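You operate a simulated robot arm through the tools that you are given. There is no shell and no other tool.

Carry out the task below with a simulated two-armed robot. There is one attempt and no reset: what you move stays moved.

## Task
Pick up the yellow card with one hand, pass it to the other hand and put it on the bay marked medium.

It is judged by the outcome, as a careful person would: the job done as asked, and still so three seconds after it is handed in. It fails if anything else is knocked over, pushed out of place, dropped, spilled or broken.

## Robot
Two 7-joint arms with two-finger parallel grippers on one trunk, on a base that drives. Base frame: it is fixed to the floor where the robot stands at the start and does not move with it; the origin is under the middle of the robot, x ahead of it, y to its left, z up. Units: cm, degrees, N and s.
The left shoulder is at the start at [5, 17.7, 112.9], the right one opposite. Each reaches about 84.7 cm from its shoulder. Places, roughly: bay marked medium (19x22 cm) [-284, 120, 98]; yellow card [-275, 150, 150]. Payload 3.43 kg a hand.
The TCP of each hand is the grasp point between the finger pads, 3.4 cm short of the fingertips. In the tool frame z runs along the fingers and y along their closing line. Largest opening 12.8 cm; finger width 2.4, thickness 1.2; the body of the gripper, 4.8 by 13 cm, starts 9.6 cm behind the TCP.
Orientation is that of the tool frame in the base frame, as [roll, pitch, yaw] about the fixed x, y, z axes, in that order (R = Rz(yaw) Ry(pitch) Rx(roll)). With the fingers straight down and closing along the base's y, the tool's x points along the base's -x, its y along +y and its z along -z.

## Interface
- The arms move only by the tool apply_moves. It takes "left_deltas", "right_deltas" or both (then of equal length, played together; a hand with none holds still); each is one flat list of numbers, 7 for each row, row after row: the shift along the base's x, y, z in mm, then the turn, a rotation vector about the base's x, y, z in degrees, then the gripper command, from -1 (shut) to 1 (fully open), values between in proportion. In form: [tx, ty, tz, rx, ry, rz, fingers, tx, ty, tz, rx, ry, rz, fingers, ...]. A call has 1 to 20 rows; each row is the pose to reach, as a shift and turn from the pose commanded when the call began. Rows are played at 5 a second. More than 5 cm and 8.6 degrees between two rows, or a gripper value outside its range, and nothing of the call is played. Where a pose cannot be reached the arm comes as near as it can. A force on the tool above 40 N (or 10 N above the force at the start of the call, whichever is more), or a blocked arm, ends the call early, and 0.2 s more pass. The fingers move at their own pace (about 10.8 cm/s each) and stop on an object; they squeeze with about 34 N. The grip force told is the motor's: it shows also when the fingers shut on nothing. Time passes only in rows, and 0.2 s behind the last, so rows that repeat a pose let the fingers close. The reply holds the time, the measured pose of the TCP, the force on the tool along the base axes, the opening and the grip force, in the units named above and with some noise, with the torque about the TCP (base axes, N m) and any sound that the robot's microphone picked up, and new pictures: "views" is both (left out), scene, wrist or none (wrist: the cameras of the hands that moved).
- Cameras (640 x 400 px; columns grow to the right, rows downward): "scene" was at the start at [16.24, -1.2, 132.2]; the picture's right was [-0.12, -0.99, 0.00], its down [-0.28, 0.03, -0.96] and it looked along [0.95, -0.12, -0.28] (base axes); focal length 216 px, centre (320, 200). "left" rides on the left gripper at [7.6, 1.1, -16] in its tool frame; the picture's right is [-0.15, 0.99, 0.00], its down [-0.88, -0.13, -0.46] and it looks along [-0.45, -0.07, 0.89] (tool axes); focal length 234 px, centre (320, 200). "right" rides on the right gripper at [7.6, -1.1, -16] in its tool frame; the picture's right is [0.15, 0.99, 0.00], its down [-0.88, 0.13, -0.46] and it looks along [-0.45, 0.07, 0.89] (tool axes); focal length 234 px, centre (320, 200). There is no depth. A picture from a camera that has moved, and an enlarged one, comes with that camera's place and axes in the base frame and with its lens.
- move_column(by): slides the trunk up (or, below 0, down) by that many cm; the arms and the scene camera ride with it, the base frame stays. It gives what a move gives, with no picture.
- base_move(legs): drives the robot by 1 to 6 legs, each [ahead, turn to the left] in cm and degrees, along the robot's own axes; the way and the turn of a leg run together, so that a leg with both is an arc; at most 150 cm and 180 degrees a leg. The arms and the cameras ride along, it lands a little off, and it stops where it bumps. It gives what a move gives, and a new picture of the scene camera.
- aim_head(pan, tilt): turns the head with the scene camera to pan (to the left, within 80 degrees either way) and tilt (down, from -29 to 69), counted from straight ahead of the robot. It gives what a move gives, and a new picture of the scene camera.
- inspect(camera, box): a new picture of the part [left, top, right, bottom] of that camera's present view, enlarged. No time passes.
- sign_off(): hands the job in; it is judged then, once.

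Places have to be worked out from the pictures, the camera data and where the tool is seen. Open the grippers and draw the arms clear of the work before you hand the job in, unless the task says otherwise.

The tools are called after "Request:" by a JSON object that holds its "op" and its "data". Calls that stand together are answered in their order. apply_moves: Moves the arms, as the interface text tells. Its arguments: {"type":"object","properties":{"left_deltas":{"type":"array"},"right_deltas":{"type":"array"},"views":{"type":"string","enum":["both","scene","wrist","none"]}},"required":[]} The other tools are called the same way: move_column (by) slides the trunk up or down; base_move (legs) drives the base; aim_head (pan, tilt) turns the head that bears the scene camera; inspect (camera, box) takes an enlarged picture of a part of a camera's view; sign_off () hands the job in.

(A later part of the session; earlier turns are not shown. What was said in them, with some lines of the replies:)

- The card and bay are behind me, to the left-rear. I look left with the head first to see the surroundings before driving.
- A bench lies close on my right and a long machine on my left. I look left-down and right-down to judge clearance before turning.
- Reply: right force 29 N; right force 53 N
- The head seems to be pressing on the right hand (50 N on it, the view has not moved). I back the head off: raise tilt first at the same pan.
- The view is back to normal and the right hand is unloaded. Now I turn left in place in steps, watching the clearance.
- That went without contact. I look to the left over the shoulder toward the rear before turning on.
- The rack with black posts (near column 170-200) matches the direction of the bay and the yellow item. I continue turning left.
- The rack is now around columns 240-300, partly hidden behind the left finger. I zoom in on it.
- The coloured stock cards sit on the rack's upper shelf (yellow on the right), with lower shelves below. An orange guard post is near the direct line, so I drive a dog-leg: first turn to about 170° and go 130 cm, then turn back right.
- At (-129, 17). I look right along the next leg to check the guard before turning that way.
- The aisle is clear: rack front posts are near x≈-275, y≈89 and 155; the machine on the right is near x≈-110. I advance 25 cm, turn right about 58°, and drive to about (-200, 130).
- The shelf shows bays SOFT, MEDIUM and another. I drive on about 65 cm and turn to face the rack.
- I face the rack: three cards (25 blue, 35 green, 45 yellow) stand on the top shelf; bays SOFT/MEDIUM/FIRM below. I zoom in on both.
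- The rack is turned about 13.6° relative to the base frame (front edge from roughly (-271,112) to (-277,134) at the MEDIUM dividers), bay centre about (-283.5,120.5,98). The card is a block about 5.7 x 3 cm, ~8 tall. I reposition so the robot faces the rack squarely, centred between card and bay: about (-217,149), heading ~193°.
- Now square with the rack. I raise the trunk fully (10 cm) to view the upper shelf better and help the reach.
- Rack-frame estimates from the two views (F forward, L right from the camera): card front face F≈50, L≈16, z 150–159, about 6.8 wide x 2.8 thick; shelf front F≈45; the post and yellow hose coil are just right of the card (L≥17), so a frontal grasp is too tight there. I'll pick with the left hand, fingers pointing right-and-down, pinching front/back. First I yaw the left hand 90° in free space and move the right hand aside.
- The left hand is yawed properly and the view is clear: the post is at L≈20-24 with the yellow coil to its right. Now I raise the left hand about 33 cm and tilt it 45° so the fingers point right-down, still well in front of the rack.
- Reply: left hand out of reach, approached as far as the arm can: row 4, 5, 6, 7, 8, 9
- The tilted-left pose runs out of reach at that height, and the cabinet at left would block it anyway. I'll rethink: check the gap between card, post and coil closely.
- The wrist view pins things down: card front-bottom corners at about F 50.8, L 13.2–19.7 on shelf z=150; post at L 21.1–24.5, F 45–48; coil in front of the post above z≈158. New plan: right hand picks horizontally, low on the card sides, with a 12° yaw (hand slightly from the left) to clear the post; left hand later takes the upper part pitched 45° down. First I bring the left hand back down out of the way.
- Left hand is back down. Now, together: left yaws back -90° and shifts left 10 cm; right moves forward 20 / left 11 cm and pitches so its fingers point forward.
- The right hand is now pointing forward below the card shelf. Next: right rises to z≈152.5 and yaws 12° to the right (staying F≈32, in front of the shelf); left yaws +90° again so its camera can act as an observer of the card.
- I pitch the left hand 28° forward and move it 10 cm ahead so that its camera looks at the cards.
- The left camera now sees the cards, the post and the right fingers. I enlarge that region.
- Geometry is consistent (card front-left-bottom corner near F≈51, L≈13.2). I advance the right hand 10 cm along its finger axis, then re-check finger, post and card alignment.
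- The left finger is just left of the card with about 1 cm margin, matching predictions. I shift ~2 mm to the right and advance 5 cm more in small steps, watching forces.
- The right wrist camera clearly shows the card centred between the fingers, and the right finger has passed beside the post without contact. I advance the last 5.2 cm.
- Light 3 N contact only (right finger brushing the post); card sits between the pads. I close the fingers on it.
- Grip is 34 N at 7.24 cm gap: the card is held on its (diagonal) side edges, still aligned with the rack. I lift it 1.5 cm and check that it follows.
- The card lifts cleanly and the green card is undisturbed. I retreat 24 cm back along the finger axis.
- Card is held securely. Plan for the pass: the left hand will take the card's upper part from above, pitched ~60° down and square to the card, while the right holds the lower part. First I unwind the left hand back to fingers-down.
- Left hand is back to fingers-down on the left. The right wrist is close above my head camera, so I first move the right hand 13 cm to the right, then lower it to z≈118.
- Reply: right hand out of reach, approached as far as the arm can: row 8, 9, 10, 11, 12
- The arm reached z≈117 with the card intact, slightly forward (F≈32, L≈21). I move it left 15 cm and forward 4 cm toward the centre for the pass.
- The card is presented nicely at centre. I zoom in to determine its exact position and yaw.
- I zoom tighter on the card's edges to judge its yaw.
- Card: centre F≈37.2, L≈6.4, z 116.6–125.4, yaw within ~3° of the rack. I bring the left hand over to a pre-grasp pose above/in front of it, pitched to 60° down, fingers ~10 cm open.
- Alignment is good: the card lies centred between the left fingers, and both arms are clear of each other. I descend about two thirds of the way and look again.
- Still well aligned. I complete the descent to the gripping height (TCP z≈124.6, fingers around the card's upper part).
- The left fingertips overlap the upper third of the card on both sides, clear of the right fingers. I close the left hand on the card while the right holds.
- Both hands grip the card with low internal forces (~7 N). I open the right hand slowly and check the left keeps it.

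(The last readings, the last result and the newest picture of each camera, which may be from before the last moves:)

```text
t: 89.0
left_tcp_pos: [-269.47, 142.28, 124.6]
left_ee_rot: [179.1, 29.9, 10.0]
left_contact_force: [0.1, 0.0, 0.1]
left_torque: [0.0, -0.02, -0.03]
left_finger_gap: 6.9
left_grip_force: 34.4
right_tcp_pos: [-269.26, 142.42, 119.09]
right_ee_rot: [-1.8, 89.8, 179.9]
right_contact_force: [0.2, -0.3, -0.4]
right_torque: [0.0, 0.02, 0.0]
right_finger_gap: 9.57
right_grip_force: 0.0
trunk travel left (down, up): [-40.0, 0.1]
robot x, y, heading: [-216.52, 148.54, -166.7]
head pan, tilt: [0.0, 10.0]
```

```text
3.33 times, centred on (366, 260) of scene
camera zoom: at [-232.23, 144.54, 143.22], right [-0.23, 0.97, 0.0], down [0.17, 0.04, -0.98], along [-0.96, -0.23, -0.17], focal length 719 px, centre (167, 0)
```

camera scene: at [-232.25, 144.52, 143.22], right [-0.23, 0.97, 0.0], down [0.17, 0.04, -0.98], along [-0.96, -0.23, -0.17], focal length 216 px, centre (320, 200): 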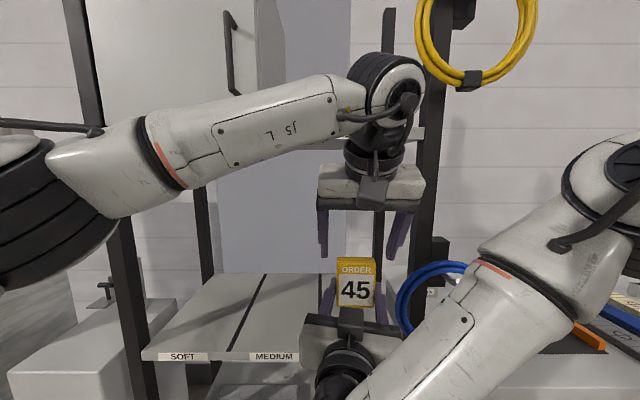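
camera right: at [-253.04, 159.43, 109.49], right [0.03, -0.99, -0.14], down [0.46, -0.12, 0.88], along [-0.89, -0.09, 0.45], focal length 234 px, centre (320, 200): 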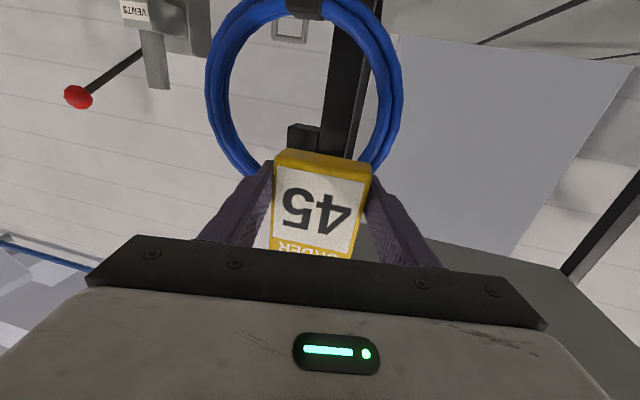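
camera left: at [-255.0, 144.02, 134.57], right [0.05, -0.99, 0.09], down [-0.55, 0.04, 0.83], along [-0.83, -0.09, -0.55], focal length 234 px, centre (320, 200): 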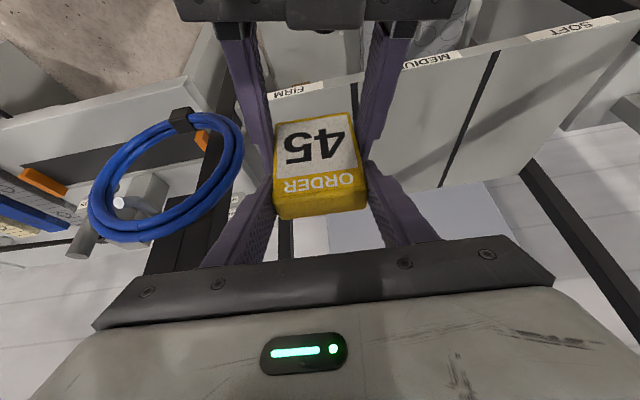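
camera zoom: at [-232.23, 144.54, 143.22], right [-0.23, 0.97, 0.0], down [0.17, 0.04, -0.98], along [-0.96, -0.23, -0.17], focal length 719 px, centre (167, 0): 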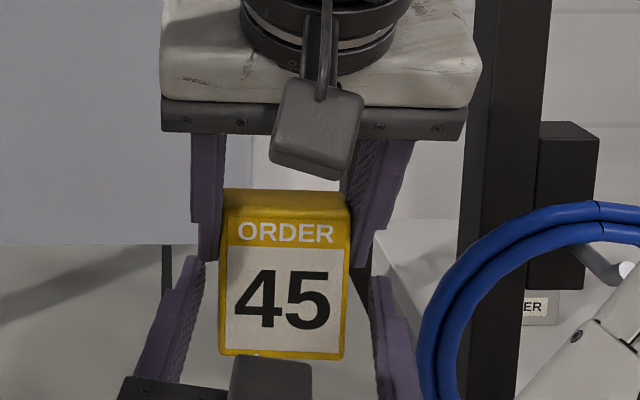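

The left hand alone holds the card now. I raise the left hand 9 cm so the card leaves the right fingers, then move the right hand aside to the right.

Request:
{"op": "apply_moves", "data": {"left_deltas": [0, 0, 20, 0, 0, 0, -1, 0, 0, 45, 0, 0, 0, -1, 0, 0, 70, 0, 0, 0, -1, 0, 0, 90, 0, 0, 0, -1], "views": "none"}}

Request:
{"op": "apply_moves", "data": {"right_deltas": [0, 0, 0, 0, 0, 0, 0.5, 5, 40, 0, 0, 0, 0, 0.5, 7, 80, 0, 0, 0, 0, 0.5, 5, 120, 0, 0, 0, 0, 0.5, 4, 155, -10, 0, 0, 0, 0.5], "views": "scene"}}

```text
t: 90.0
left_tcp_pos: [-269.33, 142.4, 133.62]
left_ee_rot: [179.1, 29.9, 9.9]
left_contact_force: [0.3, 1.2, -0.3]
left_torque: [-0.04, 0.02, 0.01]
left_finger_gap: 6.92
left_grip_force: 34.3
right_tcp_pos: [-269.16, 142.34, 119.11]
right_ee_rot: [1.0, 89.8, -177.5]
right_contact_force: [0.7, -1.3, 0.0]
right_torque: [0.0, -0.01, 0.02]
right_finger_gap: 9.61
right_grip_force: 0.0
trunk travel left (down, up): [-40.0, 0.1]
robot x, y, heading: [-216.21, 148.25, -166.7]
head pan, tilt: [0.0, 10.0]
```

```text
t: 91.2
left_tcp_pos: [-269.42, 142.51, 133.43]
left_ee_rot: [179.0, 29.8, 9.9]
left_contact_force: [0.1, -0.6, -1.2]
left_torque: [-0.04, -0.03, 0.02]
left_finger_gap: 6.91
left_grip_force: 33.8
right_tcp_pos: [-268.95, 157.99, 117.91]
right_ee_rot: [41.6, 89.9, -136.7]
right_contact_force: [-0.9, 0.3, 0.1]
right_torque: [0.02, -0.01, 0.05]
right_finger_gap: 9.59
right_grip_force: 0.1
trunk travel left (down, up): [-40.0, 0.1]
robot x, y, heading: [-216.18, 148.77, -166.5]
head pan, tilt: [0.0, 10.0]
camera scene: at [-232.32, 144.69, 143.22], right [-0.23, 0.97, 0.0], down [0.17, 0.04, -0.98], along [-0.96, -0.23, -0.17], focal length 216 px, centre (320, 200)
```

scene: 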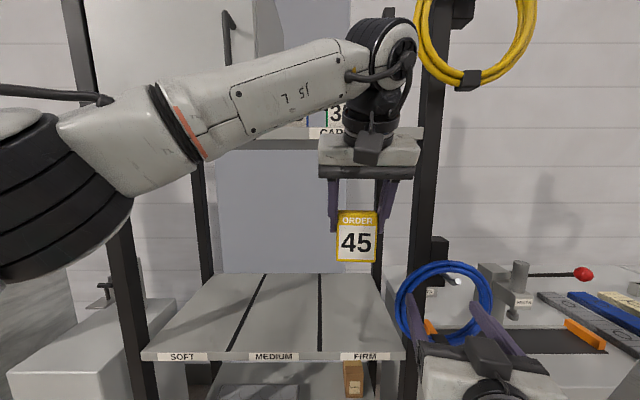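

The left hand holds the card securely on its own. I move it left over in front of the MEDIUM bay (L≈-11) and down to z≈113, still in front of the shelf.

Request:
{"op": "apply_moves", "data": {"left_deltas": [6, -25, -29, 0, 0, 0.4, -1, 12, -49, -58, 0, 0, 0.8, -1, 17.5, -73, -87, 0, 0, 1.2, -1, 23, -98, -117, 0, 0, 1.6, -1, 29, -122, -146, 0, 0, 2, -1, 35, -147, -175, 0, 0, 2.4, -1, 40.8, -171.2, -204, 0, 0, 2.5, -1], "views": "both"}}

```text
t: 92.8
left_tcp_pos: [-265.51, 125.23, 113.17]
left_ee_rot: [179.1, 29.8, 12.5]
left_contact_force: [0.1, 0.6, -0.3]
left_torque: [-0.01, 0.02, -0.03]
left_finger_gap: 6.92
left_grip_force: 34.2
right_tcp_pos: [-268.9, 157.75, 118.03]
right_ee_rot: [-14.2, 89.9, 167.4]
right_contact_force: [0.3, 0.7, -0.2]
right_torque: [0.01, -0.03, -0.04]
right_finger_gap: 9.6
right_grip_force: 0.1
trunk travel left (down, up): [-40.0, 0.1]
robot x, y, heading: [-216.35, 148.48, -166.7]
head pan, tilt: [0.0, 10.0]
camera scene: at [-232.22, 144.45, 143.23], right [-0.23, 0.97, 0.0], down [0.17, 0.04, -0.98], along [-0.96, -0.23, -0.17], focal length 216 px, centre (320, 200)
camera left: at [-251.04, 127.45, 123.16], right [0.1, -0.99, 0.09], down [-0.55, 0.02, 0.83], along [-0.83, -0.13, -0.55], focal length 234 px, centre (320, 200)
```

scene: 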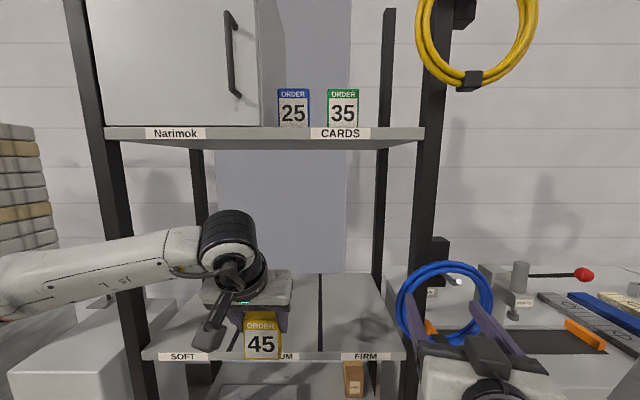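
left: 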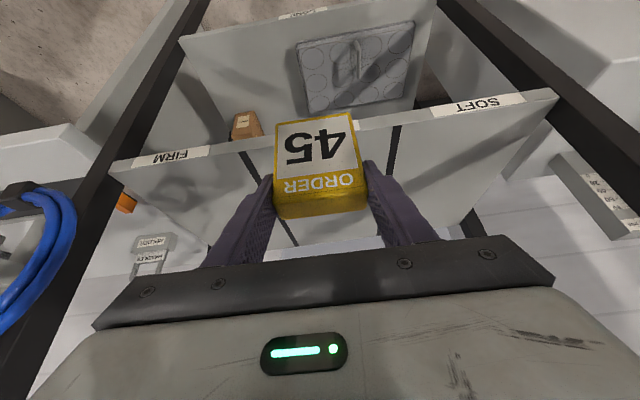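

The card is centred between the MEDIUM dividers and clear above the shelf. I move it forward ~17.5 cm over the bay.

Request:
{"op": "apply_moves", "data": {"left_deltas": [-35, -8.3, 0, 0, 0, 0, -1, -70, -16.7, 0, 0, 0, 0, -1, -105, -25, 0, 0, 0, 0, -1, -140, -33.3, 0, 0, 0, 0, -1, -171, -40.8, 0, 0, 0, 0, -1], "views": "both"}}

Request:
{"op": "inspect", "data": {"camera": "scene", "box": [140, 220, 400, 382]}}

```text
t: 94.0
left_tcp_pos: [-282.59, 121.19, 113.07]
left_ee_rot: [179.0, 29.9, 12.3]
left_contact_force: [0.0, 0.3, -0.7]
left_torque: [-0.01, 0.01, 0.01]
left_finger_gap: 6.91
left_grip_force: 34.4
right_tcp_pos: [-268.94, 157.79, 117.83]
right_ee_rot: [6.2, 89.9, -172.2]
right_contact_force: [-0.4, 0.1, -0.5]
right_torque: [0.0, 0.01, 0.02]
right_finger_gap: 9.59
right_grip_force: 0.0
trunk travel left (down, up): [-40.0, 0.1]
robot x, y, heading: [-216.35, 148.61, -166.7]
head pan, tilt: [0.0, 10.0]
camera scene: at [-232.29, 144.58, 143.21], right [-0.23, 0.97, 0.0], down [0.17, 0.04, -0.98], along [-0.96, -0.23, -0.17], focal length 216 px, centre (320, 200)
camera left: at [-268.23, 123.54, 123.13], right [0.1, -0.99, 0.09], down [-0.55, 0.02, 0.83], along [-0.83, -0.13, -0.55], focal length 234 px, centre (320, 200)
```

scene: 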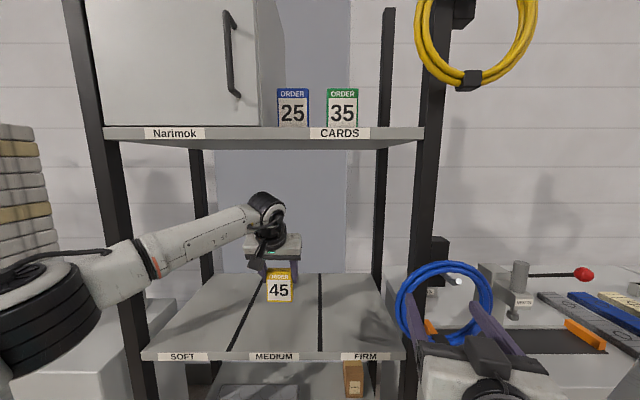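
left: 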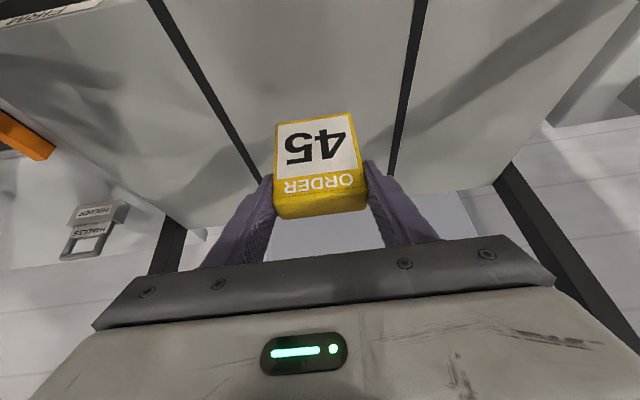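

```text
2.46 times, centred on (270, 301) of scene
camera zoom: at [-232.29, 144.58, 143.21], right [-0.23, 0.97, 0.0], down [0.17, 0.04, -0.98], along [-0.96, -0.23, -0.17], focal length 531 px, centre (443, -49)
```

zoom: 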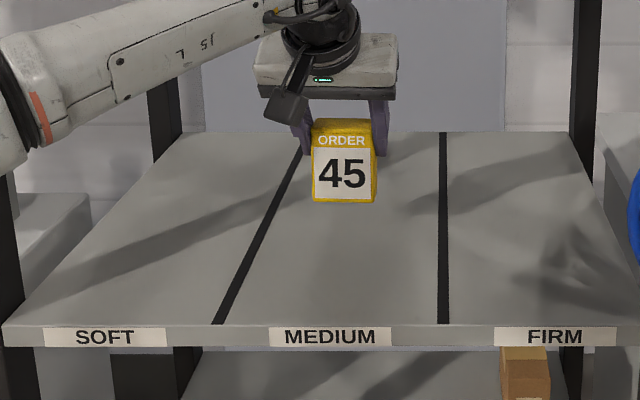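

The card hovers centrally over the MEDIUM bay. I lower it 6 cm, then in small steps until contact.

Request:
{"op": "apply_moves", "data": {"left_deltas": [0, 0, -25, 0, 0, 0, -1, 0, 0, -48, 0, 0, 0, -1, 0, 0, -60, 0, 0, 0, -1], "views": "wrist"}}

Request:
{"op": "inspect", "data": {"camera": "scene", "box": [220, 240, 340, 315]}}

```text
t: 94.8
left_tcp_pos: [-282.47, 121.13, 107.13]
left_ee_rot: [179.1, 29.9, 12.5]
left_contact_force: [-0.6, 0.4, -0.9]
left_torque: [0.02, 0.01, 0.01]
left_finger_gap: 6.91
left_grip_force: 33.5
right_tcp_pos: [-268.91, 157.78, 118.04]
right_ee_rot: [-4.7, 89.8, 176.9]
right_contact_force: [-0.3, -0.6, 0.2]
right_torque: [-0.01, -0.01, 0.0]
right_finger_gap: 9.59
right_grip_force: 0.0
trunk travel left (down, up): [-40.0, 0.1]
robot x, y, heading: [-216.53, 148.18, -166.7]
head pan, tilt: [0.0, 10.0]
camera left: at [-268.18, 123.41, 117.16], right [0.1, -0.99, 0.09], down [-0.55, 0.02, 0.83], along [-0.83, -0.13, -0.55], focal length 234 px, centre (320, 200)
```

left: 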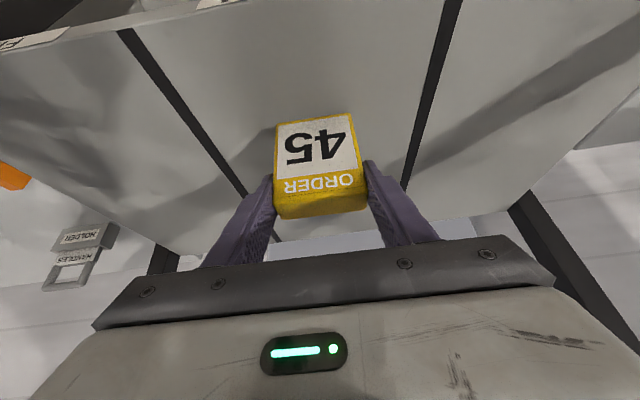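

```text
5.33 times, centred on (280, 278) of scene
camera zoom: at [-232.25, 144.53, 143.22], right [-0.23, 0.97, 0.0], down [0.17, 0.04, -0.98], along [-0.96, -0.23, -0.17], focal length 1151 px, centre (533, -213)
```

zoom: 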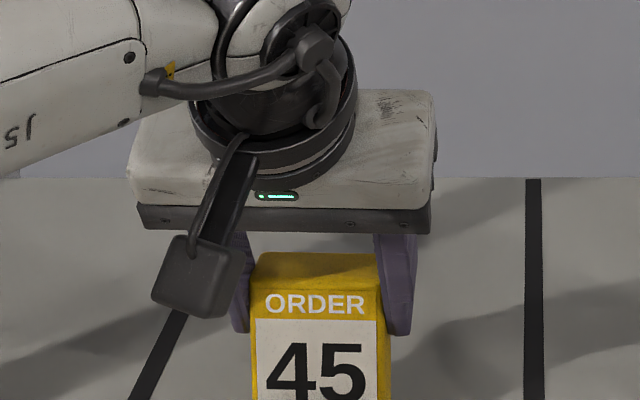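

No contact yet (z 107.1). I lower a further 8 mm.

Request:
{"op": "apply_moves", "data": {"left_deltas": [0, 0, -4, 0, 0, 0, -1, 0, 0, -8, 0, 0, 0, -1], "views": "none"}}

Request:
{"op": "inspect", "data": {"camera": "scene", "box": [220, 255, 340, 330]}}

```text
t: 95.4
left_tcp_pos: [-282.36, 121.17, 106.27]
left_ee_rot: [179.0, 29.9, 12.5]
left_contact_force: [-0.5, -0.7, -0.5]
left_torque: [-0.01, 0.0, 0.0]
left_finger_gap: 6.9
left_grip_force: 33.9
right_tcp_pos: [-268.84, 157.63, 117.95]
right_ee_rot: [-2.8, 89.8, 178.8]
right_contact_force: [0.4, 0.8, -0.1]
right_torque: [0.01, 0.01, 0.02]
right_finger_gap: 9.59
right_grip_force: 0.0
trunk travel left (down, up): [-40.0, 0.1]
robot x, y, heading: [-215.91, 148.04, -166.5]
head pan, tilt: [0.0, 10.0]
```

```text
5.33 times, centred on (280, 292) of scene
camera zoom: at [-232.23, 144.54, 143.22], right [-0.23, 0.97, 0.0], down [0.17, 0.04, -0.98], along [-0.96, -0.23, -0.17], focal length 1151 px, centre (533, -293)
```

zoom: 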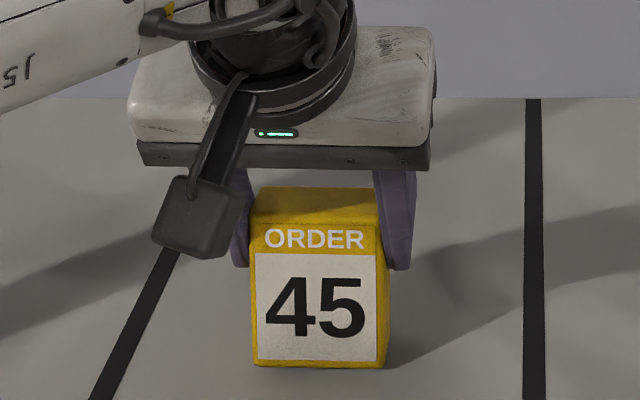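

The card's shadow nearly meets its base; I lower in 1.5 mm steps and watch the force.

Request:
{"op": "apply_moves", "data": {"left_deltas": [0, 0, -1.5, 0, 0, 0, -1, 0, 0, -3, 0, 0, 0, -1], "views": "none"}}

```text
t: 96.0
left_tcp_pos: [-282.48, 121.12, 105.96]
left_ee_rot: [179.0, 29.9, 12.5]
left_contact_force: [0.9, 1.1, -0.1]
left_torque: [-0.03, -0.03, -0.01]
left_finger_gap: 6.93
left_grip_force: 33.7
right_tcp_pos: [-268.83, 157.68, 117.99]
right_ee_rot: [-2.2, 89.9, 179.4]
right_contact_force: [-0.1, 0.4, 0.8]
right_torque: [0.06, 0.02, 0.01]
right_finger_gap: 9.58
right_grip_force: 0.1
trunk travel left (down, up): [-40.0, 0.1]
robot x, y, heading: [-216.61, 148.36, -166.7]
head pan, tilt: [0.0, 10.0]
```

No contact yet; I lower 3 mm more.

Request:
{"op": "apply_moves", "data": {"left_deltas": [0, 0, -1.5, 0, 0, 0, -1, 0, 0, -3, 0, 0, 0, -1], "views": "none"}}

Request:
{"op": "inspect", "data": {"camera": "scene", "box": [250, 285, 314, 325]}}

```text
t: 96.6
left_tcp_pos: [-282.45, 121.17, 105.97]
left_ee_rot: [179.2, 30.1, 12.6]
left_contact_force: [0.2, -1.2, 8.4]
left_torque: [0.23, 0.04, 0.01]
left_finger_gap: 6.89
left_grip_force: 33.9
right_tcp_pos: [-268.9, 157.61, 118.02]
right_ee_rot: [1.4, 89.8, -177.1]
right_contact_force: [-0.1, 0.6, -0.4]
right_torque: [0.0, -0.01, -0.04]
right_finger_gap: 9.6
right_grip_force: 0.1
trunk travel left (down, up): [-40.0, 0.1]
robot x, y, heading: [-216.21, 148.31, -166.8]
head pan, tilt: [0.0, 10.0]
```

```text
10.00 times, centred on (282, 305) of scene
camera zoom: at [-232.12, 144.56, 143.25], right [-0.23, 0.97, 0.0], down [0.17, 0.04, -0.98], along [-0.96, -0.23, -0.17], focal length 2158 px, centre (700, -850)
```

zoom: 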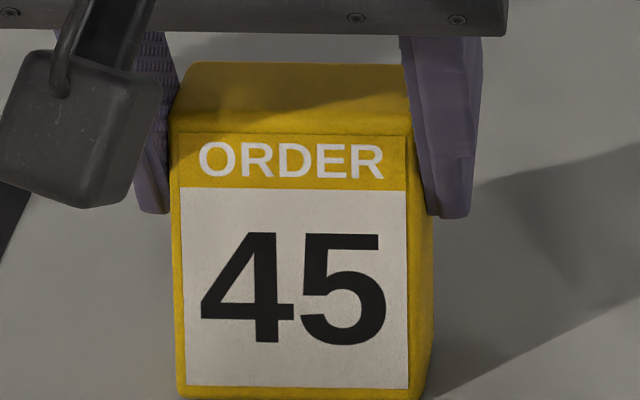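

Contact: 8 N upward. I ease up 2 mm to unload and then open the left fingers gradually.

Request:
{"op": "apply_moves", "data": {"left_deltas": [0, 0, 2, 0, 0, 0, -1, 0, 0, 2, 0, 0, 0, -1], "views": "none"}}

Request:
{"op": "apply_moves", "data": {"left_deltas": [0, 0, 0, 0, 0, 0, 0.1, 0, 0, 0, 0, 0, 0, 0.15, 0, 0, 0, 0, 0, 0, 0.25, 0, 0, 0, 0, 0, 0, 0.4, 0, 0, 0, 0, 0, 0, 0.5], "views": "wrist"}}

Request:
{"op": "inspect", "data": {"camera": "scene", "box": [220, 255, 340, 330]}}

```text
t: 97.2
left_tcp_pos: [-282.32, 121.11, 106.05]
left_ee_rot: [179.1, 29.9, 12.6]
left_contact_force: [-2.1, -0.1, 4.8]
left_torque: [0.14, 0.22, 0.09]
left_finger_gap: 6.88
left_grip_force: 33.7
right_tcp_pos: [-268.9, 157.82, 118.03]
right_ee_rot: [1.2, 89.7, -177.2]
right_contact_force: [-0.7, 0.2, -0.2]
right_torque: [-0.02, 0.02, -0.01]
right_finger_gap: 9.6
right_grip_force: 0.1
trunk travel left (down, up): [-40.0, 0.1]
robot x, y, heading: [-216.73, 148.41, -166.7]
head pan, tilt: [0.0, 10.0]
```

```text
t: 98.4
left_tcp_pos: [-282.53, 121.14, 105.94]
left_ee_rot: [179.1, 29.9, 12.5]
left_contact_force: [0.8, 0.1, 0.0]
left_torque: [0.0, 0.02, 0.01]
left_finger_gap: 9.59
left_grip_force: 0.0
right_tcp_pos: [-268.92, 157.71, 117.97]
right_ee_rot: [-1.5, 89.8, 179.8]
right_contact_force: [0.4, 0.0, 0.3]
right_torque: [-0.02, 0.04, -0.05]
right_finger_gap: 9.6
right_grip_force: 0.1
trunk travel left (down, up): [-40.0, 0.1]
robot x, y, heading: [-216.26, 148.5, -166.5]
head pan, tilt: [0.0, 10.0]
camera left: at [-268.08, 123.42, 116.02], right [0.1, -0.99, 0.09], down [-0.55, 0.02, 0.83], along [-0.83, -0.13, -0.55], focal length 234 px, centre (320, 200)
```

left: 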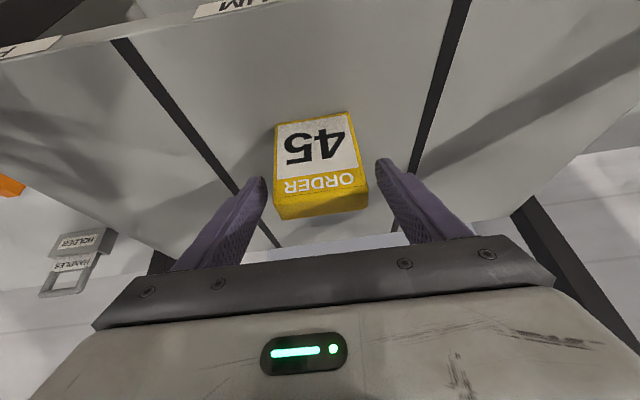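

```text
5.33 times, centred on (280, 292) of scene
camera zoom: at [-232.22, 144.54, 143.22], right [-0.23, 0.97, 0.0], down [0.17, 0.04, -0.98], along [-0.96, -0.23, -0.17], focal length 1151 px, centre (533, -293)
```

zoom: 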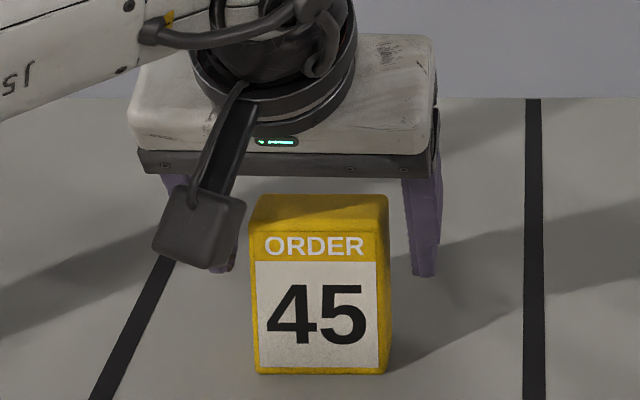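

The card stands free on the bay. I withdraw the left hand up and back along its finger direction, then straight back out of the rack.

Request:
{"op": "apply_moves", "data": {"left_deltas": [0, 0, 0, 0, 0, 0, 0.6, 10, 2.3, 17, 0, 0, 0, 0.6, 22, 5.2, 38, 0, 0, 0, 0.6, 39, 9.3, 65, 0, 0, 0, 0.6, 70, 16.7, 85, 0, 0, 0, 0.6, 110, 26, 85, 0, 0, 0, 0.6, 150, 35.7, 85, 0, 0, 0, 0.6, 195, 46.4, 85, 0, 0, 0, 0.6], "views": "both"}}

```text
t: 100.2
left_tcp_pos: [-262.9, 125.67, 114.57]
left_ee_rot: [179.1, 29.9, 12.4]
left_contact_force: [-0.3, 0.5, 0.5]
left_torque: [-0.01, 0.03, 0.0]
left_finger_gap: 10.26
left_grip_force: 0.0
right_tcp_pos: [-268.89, 157.8, 118.11]
right_ee_rot: [-2.8, 89.9, 178.7]
right_contact_force: [-0.8, -0.5, -0.2]
right_torque: [-0.01, 0.03, 0.03]
right_finger_gap: 9.59
right_grip_force: 0.2
trunk travel left (down, up): [-40.0, 0.1]
robot x, y, heading: [-216.37, 148.08, -166.6]
head pan, tilt: [0.0, 10.0]
camera scene: at [-232.15, 144.54, 143.24], right [-0.23, 0.97, 0.0], down [0.17, 0.04, -0.98], along [-0.96, -0.23, -0.17], focal length 216 px, centre (320, 200)
camera left: at [-248.54, 128.0, 124.57], right [0.1, -0.99, 0.09], down [-0.55, 0.02, 0.83], along [-0.83, -0.13, -0.55], focal length 234 px, centre (320, 200)
```

scene: 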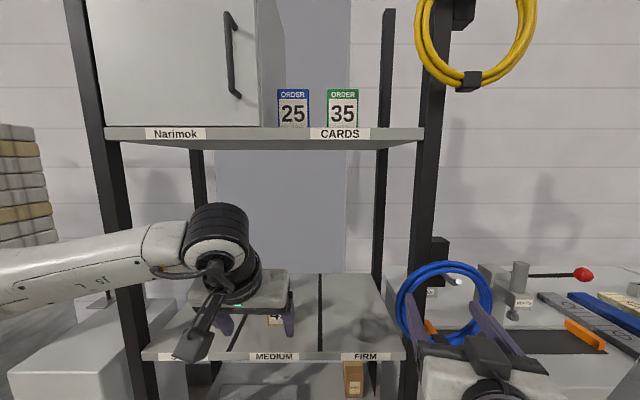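
left: 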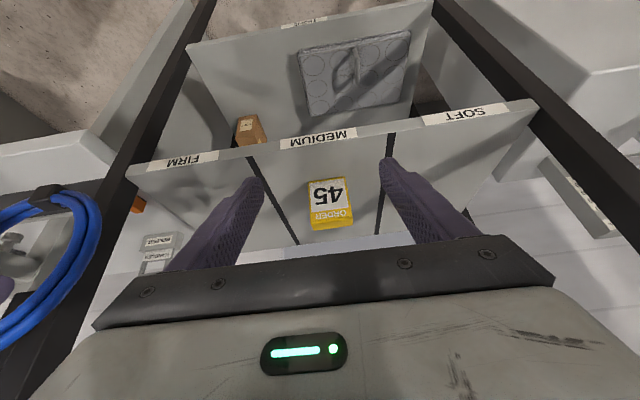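

The card stands upright in the middle of the MEDIUM bay. I back the base straight off by 25 cm so both hands are well clear of the rack.

Request:
{"op": "base_move", "data": {"legs": [[-25, 0]]}}

Request:
{"op": "apply_moves", "data": {"left_deltas": [7, -29, 5, 0, 0, 0, 1, 14, -58, 10, 0, 0, 0, 1, 21, -87, 15, 0, 0, 0, 1, 28, -117, 20, 0, 0, 0, 1], "right_deltas": [0, 0, 0, 0, 0, 0, 1, 0, 0, 0, 0, 0, 0, 1, 0, 0, 0, 0, 0, 0, 1, 0, 0, 0, 0, 0, 0, 1], "views": "scene"}}

Request:
{"op": "inspect", "data": {"camera": "scene", "box": [180, 60, 440, 340]}}

```text
t: 102.0
left_tcp_pos: [-238.62, 131.54, 114.5]
left_ee_rot: [179.1, 29.9, 12.4]
left_contact_force: [0.7, 0.8, 0.8]
left_torque: [-0.01, 0.03, -0.03]
left_finger_gap: 10.25
left_grip_force: 0.0
right_tcp_pos: [-244.63, 163.5, 118.05]
right_ee_rot: [0.9, 89.7, -177.5]
right_contact_force: [-0.1, -0.3, -0.5]
right_torque: [-0.01, 0.01, -0.04]
right_finger_gap: 9.61
right_grip_force: 0.0
trunk travel left (down, up): [-40.0, 0.1]
robot x, y, heading: [-192.43, 154.25, -166.5]
head pan, tilt: [0.0, 10.0]
camera scene: at [-207.93, 150.35, 143.24], right [-0.23, 0.97, 0.0], down [0.17, 0.04, -0.98], along [-0.96, -0.23, -0.17], focal length 216 px, centre (320, 200)
```

scene: 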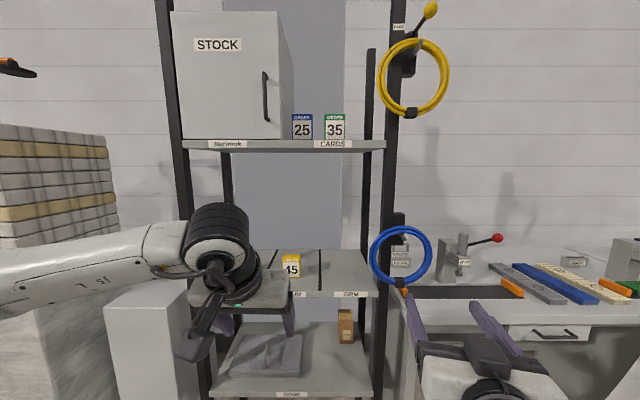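

```text
t: 103.0
left_tcp_pos: [-236.03, 119.76, 116.39]
left_ee_rot: [179.1, 29.8, 12.4]
left_contact_force: [0.2, -0.6, 0.4]
left_torque: [-0.03, 0.01, 0.01]
left_finger_gap: 12.8
left_grip_force: 0.0
right_tcp_pos: [-244.64, 163.55, 117.93]
right_ee_rot: [-10.1, 89.8, 171.5]
right_contact_force: [0.6, -0.3, 0.4]
right_torque: [0.0, 0.01, 0.01]
right_finger_gap: 12.78
right_grip_force: 0.1
trunk travel left (down, up): [-40.0, 0.1]
robot x, y, heading: [-191.83, 154.03, -166.4]
head pan, tilt: [0.0, 10.0]
camera scene: at [-207.96, 150.27, 143.23], right [-0.23, 0.97, 0.0], down [0.17, 0.04, -0.98], along [-0.96, -0.23, -0.17], focal length 216 px, centre (320, 200)
```

scene: 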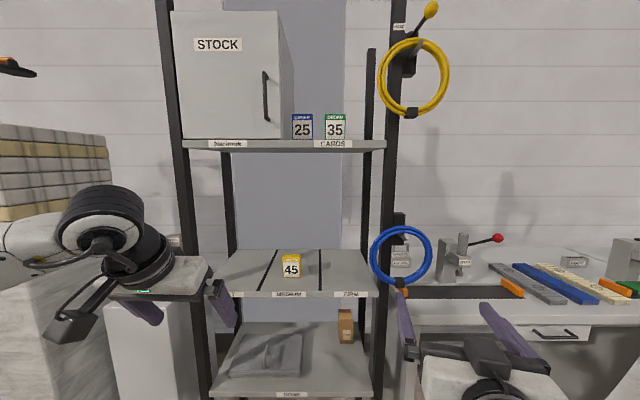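

```text
1.43 times, centred on (310, 200) of scene
camera zoom: at [-207.96, 150.27, 143.23], right [-0.23, 0.97, 0.0], down [0.17, 0.04, -0.98], along [-0.96, -0.23, -0.17], focal length 308 px, centre (334, 200)
```

zoom: 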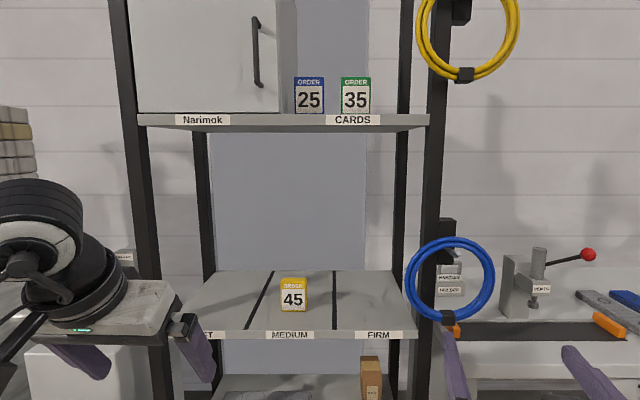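

The yellow card (45) is upright in the middle of the MEDIUM bay. The blue and green cards and everything else are where they were, and both grippers are open and clear of the rack. I hand the job in.

Request:
{"op": "sign_off", "data": {}}

```text
The job is handed in.
```

The yellow card (45) is standing upright in the middle of the bay marked medium, and I've handed the job in. I don't have the judge's verdict; the reply only confirmed that the job was handed in.

- **Handling:** The right hand took the card from the top shelf and passed it to the left hand in front of the rack. The left hand then set it down in the bay.
- **Contact:** The right finger brushed the rack post lightly (about 3 N) during the pick-up. Before I drove over, my head also pressed on my own right hand (about 50 N) and I backed it off.
- **Afterwards:** In the last picture the blue and green cards and everything else in view are where they were. Both grippers are open and the robot is backed about 25 cm away from the rack.
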